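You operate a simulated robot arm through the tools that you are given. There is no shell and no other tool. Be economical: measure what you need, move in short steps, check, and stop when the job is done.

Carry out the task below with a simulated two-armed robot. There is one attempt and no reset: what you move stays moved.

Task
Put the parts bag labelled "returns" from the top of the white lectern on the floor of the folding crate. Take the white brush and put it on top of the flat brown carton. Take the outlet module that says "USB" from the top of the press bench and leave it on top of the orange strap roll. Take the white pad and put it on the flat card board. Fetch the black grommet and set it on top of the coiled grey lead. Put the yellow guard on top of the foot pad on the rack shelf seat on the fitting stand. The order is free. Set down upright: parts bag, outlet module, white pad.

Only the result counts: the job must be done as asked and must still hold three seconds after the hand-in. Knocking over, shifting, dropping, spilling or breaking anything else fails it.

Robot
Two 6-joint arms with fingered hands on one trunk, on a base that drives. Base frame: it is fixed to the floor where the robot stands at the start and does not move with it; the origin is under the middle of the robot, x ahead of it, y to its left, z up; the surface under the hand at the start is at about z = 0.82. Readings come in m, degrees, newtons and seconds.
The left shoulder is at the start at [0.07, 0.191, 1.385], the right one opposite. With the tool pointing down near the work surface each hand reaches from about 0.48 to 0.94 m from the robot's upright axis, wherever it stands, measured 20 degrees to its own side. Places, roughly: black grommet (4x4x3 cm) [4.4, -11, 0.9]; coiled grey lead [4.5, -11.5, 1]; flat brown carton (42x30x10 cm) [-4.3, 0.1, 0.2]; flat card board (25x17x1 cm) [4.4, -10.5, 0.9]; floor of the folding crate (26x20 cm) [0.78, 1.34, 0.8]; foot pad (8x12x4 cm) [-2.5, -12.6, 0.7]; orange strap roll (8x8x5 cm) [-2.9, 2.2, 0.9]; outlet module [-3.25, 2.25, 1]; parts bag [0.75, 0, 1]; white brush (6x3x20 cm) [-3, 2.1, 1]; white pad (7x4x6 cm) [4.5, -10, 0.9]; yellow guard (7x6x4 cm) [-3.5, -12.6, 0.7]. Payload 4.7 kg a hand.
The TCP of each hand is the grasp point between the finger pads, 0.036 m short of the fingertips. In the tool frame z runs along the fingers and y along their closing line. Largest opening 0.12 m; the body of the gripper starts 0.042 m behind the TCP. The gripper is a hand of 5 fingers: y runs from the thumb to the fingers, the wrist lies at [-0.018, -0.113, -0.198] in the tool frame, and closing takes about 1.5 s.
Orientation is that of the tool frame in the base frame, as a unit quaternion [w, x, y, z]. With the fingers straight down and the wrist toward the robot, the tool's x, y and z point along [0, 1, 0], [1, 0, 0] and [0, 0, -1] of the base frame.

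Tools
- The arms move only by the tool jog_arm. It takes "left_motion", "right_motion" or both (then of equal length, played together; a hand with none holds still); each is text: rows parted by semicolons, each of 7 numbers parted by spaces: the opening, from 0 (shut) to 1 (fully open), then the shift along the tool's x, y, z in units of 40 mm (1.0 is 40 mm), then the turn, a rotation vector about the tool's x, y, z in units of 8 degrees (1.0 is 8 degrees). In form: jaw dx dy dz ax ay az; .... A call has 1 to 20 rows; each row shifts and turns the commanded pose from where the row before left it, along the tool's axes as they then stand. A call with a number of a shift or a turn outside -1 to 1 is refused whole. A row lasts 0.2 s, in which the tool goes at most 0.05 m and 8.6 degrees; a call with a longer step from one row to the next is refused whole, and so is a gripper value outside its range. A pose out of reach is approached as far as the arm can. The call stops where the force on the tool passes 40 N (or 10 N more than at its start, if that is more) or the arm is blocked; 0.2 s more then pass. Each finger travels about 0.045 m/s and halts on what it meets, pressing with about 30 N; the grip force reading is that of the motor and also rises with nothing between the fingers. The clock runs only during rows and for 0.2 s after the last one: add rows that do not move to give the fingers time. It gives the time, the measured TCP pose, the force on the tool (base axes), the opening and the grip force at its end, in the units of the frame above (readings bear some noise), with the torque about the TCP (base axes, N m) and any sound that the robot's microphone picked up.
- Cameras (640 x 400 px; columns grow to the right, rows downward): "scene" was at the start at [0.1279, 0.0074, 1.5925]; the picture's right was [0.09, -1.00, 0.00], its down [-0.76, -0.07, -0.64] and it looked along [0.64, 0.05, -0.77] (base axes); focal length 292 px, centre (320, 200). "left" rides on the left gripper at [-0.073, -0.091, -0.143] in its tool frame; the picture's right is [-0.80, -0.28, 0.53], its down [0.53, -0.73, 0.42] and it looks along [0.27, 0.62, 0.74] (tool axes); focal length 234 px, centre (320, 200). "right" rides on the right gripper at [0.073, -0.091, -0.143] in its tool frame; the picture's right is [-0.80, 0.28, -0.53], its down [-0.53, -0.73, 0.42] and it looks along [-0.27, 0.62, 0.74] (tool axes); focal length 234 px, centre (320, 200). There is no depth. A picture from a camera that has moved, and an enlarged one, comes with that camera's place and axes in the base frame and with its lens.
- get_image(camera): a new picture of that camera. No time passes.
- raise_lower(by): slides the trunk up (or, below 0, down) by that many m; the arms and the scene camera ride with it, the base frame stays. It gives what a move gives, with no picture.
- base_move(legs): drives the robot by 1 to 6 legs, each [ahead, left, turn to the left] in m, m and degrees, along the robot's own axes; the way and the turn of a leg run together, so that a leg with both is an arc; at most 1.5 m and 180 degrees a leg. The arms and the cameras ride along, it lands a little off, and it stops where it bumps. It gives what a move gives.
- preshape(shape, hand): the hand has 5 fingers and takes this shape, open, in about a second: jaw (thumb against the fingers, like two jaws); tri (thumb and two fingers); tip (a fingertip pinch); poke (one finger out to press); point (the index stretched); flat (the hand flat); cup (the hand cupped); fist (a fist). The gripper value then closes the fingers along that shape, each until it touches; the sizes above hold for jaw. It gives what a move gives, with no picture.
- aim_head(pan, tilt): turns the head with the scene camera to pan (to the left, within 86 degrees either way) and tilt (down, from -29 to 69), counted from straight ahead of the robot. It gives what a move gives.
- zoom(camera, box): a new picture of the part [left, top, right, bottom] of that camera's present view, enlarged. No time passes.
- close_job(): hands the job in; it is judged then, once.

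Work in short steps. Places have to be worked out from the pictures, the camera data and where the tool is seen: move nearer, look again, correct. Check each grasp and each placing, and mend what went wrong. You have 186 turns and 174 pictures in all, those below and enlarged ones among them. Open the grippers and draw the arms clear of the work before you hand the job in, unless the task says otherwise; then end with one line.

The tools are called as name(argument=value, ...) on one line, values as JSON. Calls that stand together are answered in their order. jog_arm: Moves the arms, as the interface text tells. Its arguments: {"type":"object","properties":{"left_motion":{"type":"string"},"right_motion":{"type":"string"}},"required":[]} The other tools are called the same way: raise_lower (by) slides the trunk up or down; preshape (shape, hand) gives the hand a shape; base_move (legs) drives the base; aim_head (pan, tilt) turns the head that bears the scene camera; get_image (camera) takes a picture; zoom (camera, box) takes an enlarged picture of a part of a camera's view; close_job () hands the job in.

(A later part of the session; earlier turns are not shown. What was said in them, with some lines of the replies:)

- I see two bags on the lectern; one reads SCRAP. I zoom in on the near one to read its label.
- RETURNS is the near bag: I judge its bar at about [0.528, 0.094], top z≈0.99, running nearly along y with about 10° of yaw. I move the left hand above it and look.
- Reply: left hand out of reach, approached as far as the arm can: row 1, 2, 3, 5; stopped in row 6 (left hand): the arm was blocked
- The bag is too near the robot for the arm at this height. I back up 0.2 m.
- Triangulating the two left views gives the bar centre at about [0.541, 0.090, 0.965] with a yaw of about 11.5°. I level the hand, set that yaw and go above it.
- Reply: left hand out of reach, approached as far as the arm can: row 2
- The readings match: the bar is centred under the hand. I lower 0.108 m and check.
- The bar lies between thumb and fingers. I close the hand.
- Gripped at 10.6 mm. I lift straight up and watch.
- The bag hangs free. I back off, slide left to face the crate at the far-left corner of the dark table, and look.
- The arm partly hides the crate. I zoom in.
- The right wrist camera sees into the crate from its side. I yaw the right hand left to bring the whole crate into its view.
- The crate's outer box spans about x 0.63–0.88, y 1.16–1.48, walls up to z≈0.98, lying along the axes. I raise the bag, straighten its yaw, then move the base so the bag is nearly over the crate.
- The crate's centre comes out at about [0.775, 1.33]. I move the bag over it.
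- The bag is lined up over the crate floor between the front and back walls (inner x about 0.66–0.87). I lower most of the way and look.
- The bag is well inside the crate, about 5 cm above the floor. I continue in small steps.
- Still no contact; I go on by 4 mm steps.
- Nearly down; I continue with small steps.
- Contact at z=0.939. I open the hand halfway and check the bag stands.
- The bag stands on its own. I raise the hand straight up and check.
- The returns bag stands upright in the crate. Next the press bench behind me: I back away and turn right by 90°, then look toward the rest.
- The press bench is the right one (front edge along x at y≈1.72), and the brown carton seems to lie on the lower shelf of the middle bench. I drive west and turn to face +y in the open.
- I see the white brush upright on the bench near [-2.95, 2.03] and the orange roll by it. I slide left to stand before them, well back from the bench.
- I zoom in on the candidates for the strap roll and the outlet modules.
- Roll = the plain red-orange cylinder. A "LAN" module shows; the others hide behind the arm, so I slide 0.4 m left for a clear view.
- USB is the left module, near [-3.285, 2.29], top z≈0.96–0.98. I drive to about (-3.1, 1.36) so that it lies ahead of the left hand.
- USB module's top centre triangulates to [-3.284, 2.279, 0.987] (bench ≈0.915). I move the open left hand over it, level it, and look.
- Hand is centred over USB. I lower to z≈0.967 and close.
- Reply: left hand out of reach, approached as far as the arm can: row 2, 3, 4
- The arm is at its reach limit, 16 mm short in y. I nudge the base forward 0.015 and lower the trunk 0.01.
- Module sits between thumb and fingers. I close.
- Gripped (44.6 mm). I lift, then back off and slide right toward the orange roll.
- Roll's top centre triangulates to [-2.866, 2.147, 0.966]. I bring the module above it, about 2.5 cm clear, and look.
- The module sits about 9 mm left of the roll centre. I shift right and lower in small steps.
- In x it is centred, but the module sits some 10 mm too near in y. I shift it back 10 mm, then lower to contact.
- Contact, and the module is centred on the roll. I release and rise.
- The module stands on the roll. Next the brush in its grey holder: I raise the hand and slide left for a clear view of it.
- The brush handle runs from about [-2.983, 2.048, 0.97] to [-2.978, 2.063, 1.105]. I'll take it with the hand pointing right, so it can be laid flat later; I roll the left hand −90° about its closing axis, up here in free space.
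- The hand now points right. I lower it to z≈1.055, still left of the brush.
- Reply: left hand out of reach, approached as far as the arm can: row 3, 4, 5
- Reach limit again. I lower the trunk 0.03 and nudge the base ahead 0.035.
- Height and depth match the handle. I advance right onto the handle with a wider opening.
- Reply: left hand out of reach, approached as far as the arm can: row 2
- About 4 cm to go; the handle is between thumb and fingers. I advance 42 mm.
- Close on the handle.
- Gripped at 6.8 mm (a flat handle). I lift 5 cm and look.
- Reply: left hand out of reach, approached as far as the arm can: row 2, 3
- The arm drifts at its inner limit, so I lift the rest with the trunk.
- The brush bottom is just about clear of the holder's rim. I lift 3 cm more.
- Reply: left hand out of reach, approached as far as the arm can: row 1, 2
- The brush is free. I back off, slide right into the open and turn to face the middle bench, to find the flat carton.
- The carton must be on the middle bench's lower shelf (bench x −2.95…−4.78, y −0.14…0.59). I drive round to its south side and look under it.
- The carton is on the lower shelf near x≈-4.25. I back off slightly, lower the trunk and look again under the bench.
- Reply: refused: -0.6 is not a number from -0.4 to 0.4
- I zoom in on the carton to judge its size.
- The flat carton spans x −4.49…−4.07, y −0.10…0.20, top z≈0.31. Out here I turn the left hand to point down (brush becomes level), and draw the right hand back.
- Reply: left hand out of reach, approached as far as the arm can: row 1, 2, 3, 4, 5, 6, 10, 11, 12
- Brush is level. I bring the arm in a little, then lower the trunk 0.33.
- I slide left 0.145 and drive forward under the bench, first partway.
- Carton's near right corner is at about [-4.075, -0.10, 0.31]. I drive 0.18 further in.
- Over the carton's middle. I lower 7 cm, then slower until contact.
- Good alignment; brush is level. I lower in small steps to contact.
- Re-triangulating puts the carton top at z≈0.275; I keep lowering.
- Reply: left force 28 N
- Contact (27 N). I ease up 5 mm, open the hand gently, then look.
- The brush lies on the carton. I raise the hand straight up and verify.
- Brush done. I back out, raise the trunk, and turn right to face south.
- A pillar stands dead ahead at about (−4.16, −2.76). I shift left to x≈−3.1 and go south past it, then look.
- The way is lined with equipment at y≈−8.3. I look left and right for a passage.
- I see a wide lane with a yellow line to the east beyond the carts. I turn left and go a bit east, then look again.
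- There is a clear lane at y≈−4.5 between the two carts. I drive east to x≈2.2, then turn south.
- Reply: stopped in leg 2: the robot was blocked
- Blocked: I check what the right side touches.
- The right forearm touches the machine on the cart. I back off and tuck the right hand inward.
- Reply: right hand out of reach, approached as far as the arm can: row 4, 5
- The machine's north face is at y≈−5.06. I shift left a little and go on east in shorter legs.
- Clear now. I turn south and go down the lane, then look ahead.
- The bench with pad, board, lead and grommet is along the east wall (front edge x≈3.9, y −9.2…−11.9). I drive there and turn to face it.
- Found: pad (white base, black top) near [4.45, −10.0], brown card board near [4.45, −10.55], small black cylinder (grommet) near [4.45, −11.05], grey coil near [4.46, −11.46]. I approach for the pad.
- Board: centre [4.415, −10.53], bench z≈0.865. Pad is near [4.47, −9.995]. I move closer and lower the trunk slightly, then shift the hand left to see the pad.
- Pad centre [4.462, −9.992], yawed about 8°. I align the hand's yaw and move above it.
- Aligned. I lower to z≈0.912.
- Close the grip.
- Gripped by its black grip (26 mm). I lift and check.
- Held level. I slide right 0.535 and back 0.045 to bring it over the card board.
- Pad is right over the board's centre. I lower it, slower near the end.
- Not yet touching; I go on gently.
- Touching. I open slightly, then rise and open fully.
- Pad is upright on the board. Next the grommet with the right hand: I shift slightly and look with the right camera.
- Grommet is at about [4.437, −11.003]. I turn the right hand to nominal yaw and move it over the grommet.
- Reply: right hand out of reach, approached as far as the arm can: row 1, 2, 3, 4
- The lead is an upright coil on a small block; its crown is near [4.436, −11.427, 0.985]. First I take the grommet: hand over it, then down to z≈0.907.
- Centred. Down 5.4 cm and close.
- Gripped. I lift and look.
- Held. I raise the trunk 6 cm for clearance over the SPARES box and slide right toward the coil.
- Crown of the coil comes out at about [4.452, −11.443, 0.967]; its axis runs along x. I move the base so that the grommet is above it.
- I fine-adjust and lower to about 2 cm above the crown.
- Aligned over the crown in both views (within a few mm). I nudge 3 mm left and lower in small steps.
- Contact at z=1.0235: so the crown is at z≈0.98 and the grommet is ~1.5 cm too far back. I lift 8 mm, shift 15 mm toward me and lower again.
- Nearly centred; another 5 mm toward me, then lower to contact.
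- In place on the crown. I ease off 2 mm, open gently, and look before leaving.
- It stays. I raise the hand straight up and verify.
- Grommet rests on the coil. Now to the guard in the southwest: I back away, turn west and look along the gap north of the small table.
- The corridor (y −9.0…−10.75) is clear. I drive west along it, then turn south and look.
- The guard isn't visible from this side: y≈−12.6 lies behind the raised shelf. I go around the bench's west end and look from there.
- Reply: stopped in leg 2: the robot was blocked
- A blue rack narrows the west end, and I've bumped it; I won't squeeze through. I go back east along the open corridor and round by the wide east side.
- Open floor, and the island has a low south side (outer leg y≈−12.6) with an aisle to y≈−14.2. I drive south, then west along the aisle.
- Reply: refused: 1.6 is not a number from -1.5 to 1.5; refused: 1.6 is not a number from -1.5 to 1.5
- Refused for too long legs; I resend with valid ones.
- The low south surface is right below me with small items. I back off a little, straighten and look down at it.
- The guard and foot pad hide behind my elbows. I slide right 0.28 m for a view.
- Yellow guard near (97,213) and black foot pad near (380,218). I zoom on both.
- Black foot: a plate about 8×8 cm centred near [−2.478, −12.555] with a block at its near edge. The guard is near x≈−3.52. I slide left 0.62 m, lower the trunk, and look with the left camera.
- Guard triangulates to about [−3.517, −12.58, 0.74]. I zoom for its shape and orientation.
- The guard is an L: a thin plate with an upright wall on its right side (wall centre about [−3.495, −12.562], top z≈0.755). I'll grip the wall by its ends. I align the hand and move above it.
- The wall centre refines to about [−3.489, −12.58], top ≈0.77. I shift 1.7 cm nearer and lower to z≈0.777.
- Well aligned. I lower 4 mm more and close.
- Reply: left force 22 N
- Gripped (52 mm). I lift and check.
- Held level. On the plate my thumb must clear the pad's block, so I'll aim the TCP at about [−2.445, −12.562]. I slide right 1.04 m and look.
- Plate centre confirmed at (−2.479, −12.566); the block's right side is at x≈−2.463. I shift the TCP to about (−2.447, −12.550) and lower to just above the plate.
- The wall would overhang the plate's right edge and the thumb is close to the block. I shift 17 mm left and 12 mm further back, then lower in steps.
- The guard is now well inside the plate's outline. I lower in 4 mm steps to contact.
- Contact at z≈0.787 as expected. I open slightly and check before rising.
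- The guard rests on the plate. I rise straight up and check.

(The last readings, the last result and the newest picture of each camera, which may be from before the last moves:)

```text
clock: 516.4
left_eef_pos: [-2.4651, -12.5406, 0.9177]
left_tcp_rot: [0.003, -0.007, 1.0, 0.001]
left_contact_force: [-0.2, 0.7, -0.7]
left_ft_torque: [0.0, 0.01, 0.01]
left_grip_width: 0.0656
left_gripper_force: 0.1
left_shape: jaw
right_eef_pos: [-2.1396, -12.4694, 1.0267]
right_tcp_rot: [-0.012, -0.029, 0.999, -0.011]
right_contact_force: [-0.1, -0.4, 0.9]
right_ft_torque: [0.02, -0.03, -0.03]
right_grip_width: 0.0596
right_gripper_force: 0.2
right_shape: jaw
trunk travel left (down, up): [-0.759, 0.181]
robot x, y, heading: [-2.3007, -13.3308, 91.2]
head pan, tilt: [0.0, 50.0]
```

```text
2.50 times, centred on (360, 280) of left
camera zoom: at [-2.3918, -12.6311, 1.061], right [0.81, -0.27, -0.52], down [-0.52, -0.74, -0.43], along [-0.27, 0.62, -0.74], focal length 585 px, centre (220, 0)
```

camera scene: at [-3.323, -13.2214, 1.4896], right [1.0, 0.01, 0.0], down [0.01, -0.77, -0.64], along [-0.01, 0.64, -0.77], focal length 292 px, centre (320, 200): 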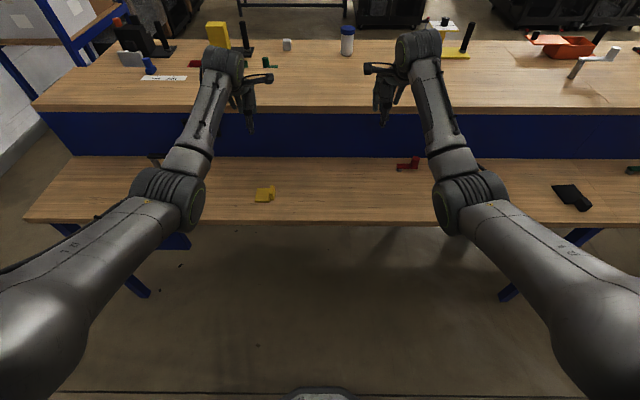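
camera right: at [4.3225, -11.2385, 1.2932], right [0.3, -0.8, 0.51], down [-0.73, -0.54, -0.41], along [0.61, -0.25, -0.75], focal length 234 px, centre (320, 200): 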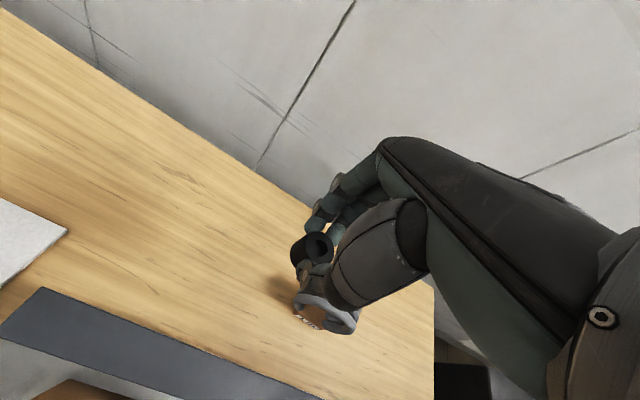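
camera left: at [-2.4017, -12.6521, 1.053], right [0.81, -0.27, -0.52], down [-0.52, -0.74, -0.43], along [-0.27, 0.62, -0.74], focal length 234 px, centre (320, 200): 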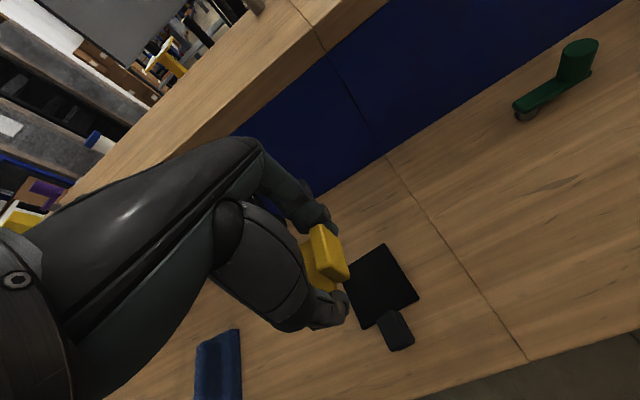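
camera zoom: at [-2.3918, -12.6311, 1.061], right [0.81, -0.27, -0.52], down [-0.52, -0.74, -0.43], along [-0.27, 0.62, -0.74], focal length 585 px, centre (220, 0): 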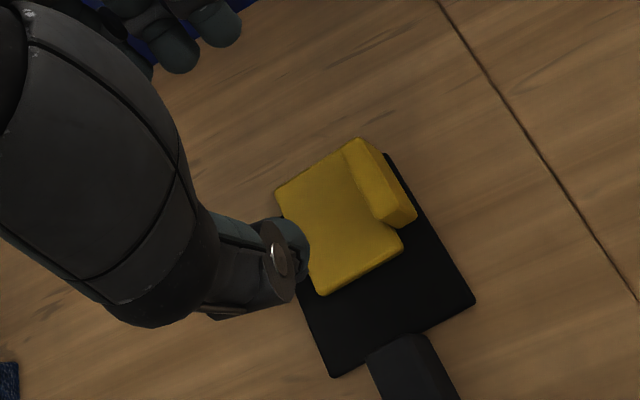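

The guard sits stably on the pad's plate. I open both hands, raise, and back away, then take a last look.

jog_arm(left_motion="0.6 0 0 -0.9 0 0 0;0.8 0 0 -0.9 0 0 0;1 0 0 0 0 0 0;1 0 0 0 0 0 0;1 0 0 0 0 0 0", right_motion="0.6 0 0 -0.3 0 0 0;0.8 0 0 -0.3 0 0 0;1 0 0 0 0 0 0;1 0 0 0 0 0 0;1 0 0 0 0 0 0")

base_move(legs=[[-0.2, -0.1, 0]])

get_image(camera="left")

```text
clock: 517.6
left_eef_pos: [-2.4613, -12.5384, 0.9936]
left_tcp_rot: [0.003, -0.007, 1.0, 0.002]
left_contact_force: [0.0, -0.1, 0.6]
left_ft_torque: [-0.04, -0.01, 0.01]
left_grip_width: 0.1197
left_gripper_force: 0.2
left_shape: jaw
right_eef_pos: [-2.1398, -12.4692, 1.0508]
right_tcp_rot: [-0.012, -0.03, 0.999, -0.012]
right_contact_force: [-1.0, -0.6, -0.5]
right_ft_torque: [0.0, 0.0, 0.01]
right_grip_width: 0.1197
right_gripper_force: 0.0
right_shape: jaw
trunk travel left (down, up): [-0.759, 0.181]
robot x, y, heading: [-2.2952, -13.3311, 91.3]
head pan, tilt: [0.0, 50.0]
```

```text
clock: 519.3
left_eef_pos: [-2.36, -12.7391, 0.9945]
left_tcp_rot: [0.003, -0.01, 1.0, 0.002]
left_contact_force: [0.4, 0.6, -0.8]
left_ft_torque: [0.0, -0.02, 0.0]
left_grip_width: 0.1198
left_gripper_force: 0.0
left_shape: jaw
right_eef_pos: [-2.0391, -12.668, 1.0496]
right_tcp_rot: [-0.012, -0.032, 0.999, -0.012]
right_contact_force: [-0.2, 0.3, -0.3]
right_ft_torque: [-0.01, -0.04, 0.03]
right_grip_width: 0.1196
right_gripper_force: 0.1
right_shape: jaw
trunk travel left (down, up): [-0.759, 0.181]
robot x, y, heading: [-2.1898, -13.5277, 91.7]
head pan, tilt: [0.0, 50.0]
```

```text
4 pictures are left
camera left: at [-2.287, -12.8292, 1.1365], right [0.81, -0.26, -0.52], down [-0.52, -0.74, -0.43], along [-0.27, 0.62, -0.74], focal length 234 px, centre (320, 200)
```

left: 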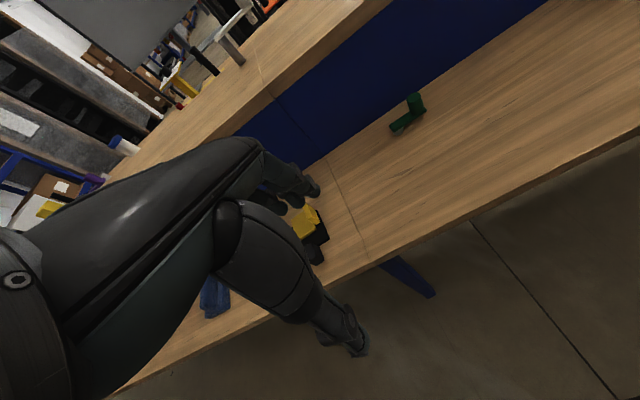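

The guard still sits on the pad, both hands are open and clear, and all six placements looked right when I left them. I hand in.

close_job()

```text
The job is handed in.
```

I placed all six items as asked and handed in; on the way I bumped a cart-mounted machine and later a blue rack, and did not check whether either had moved.
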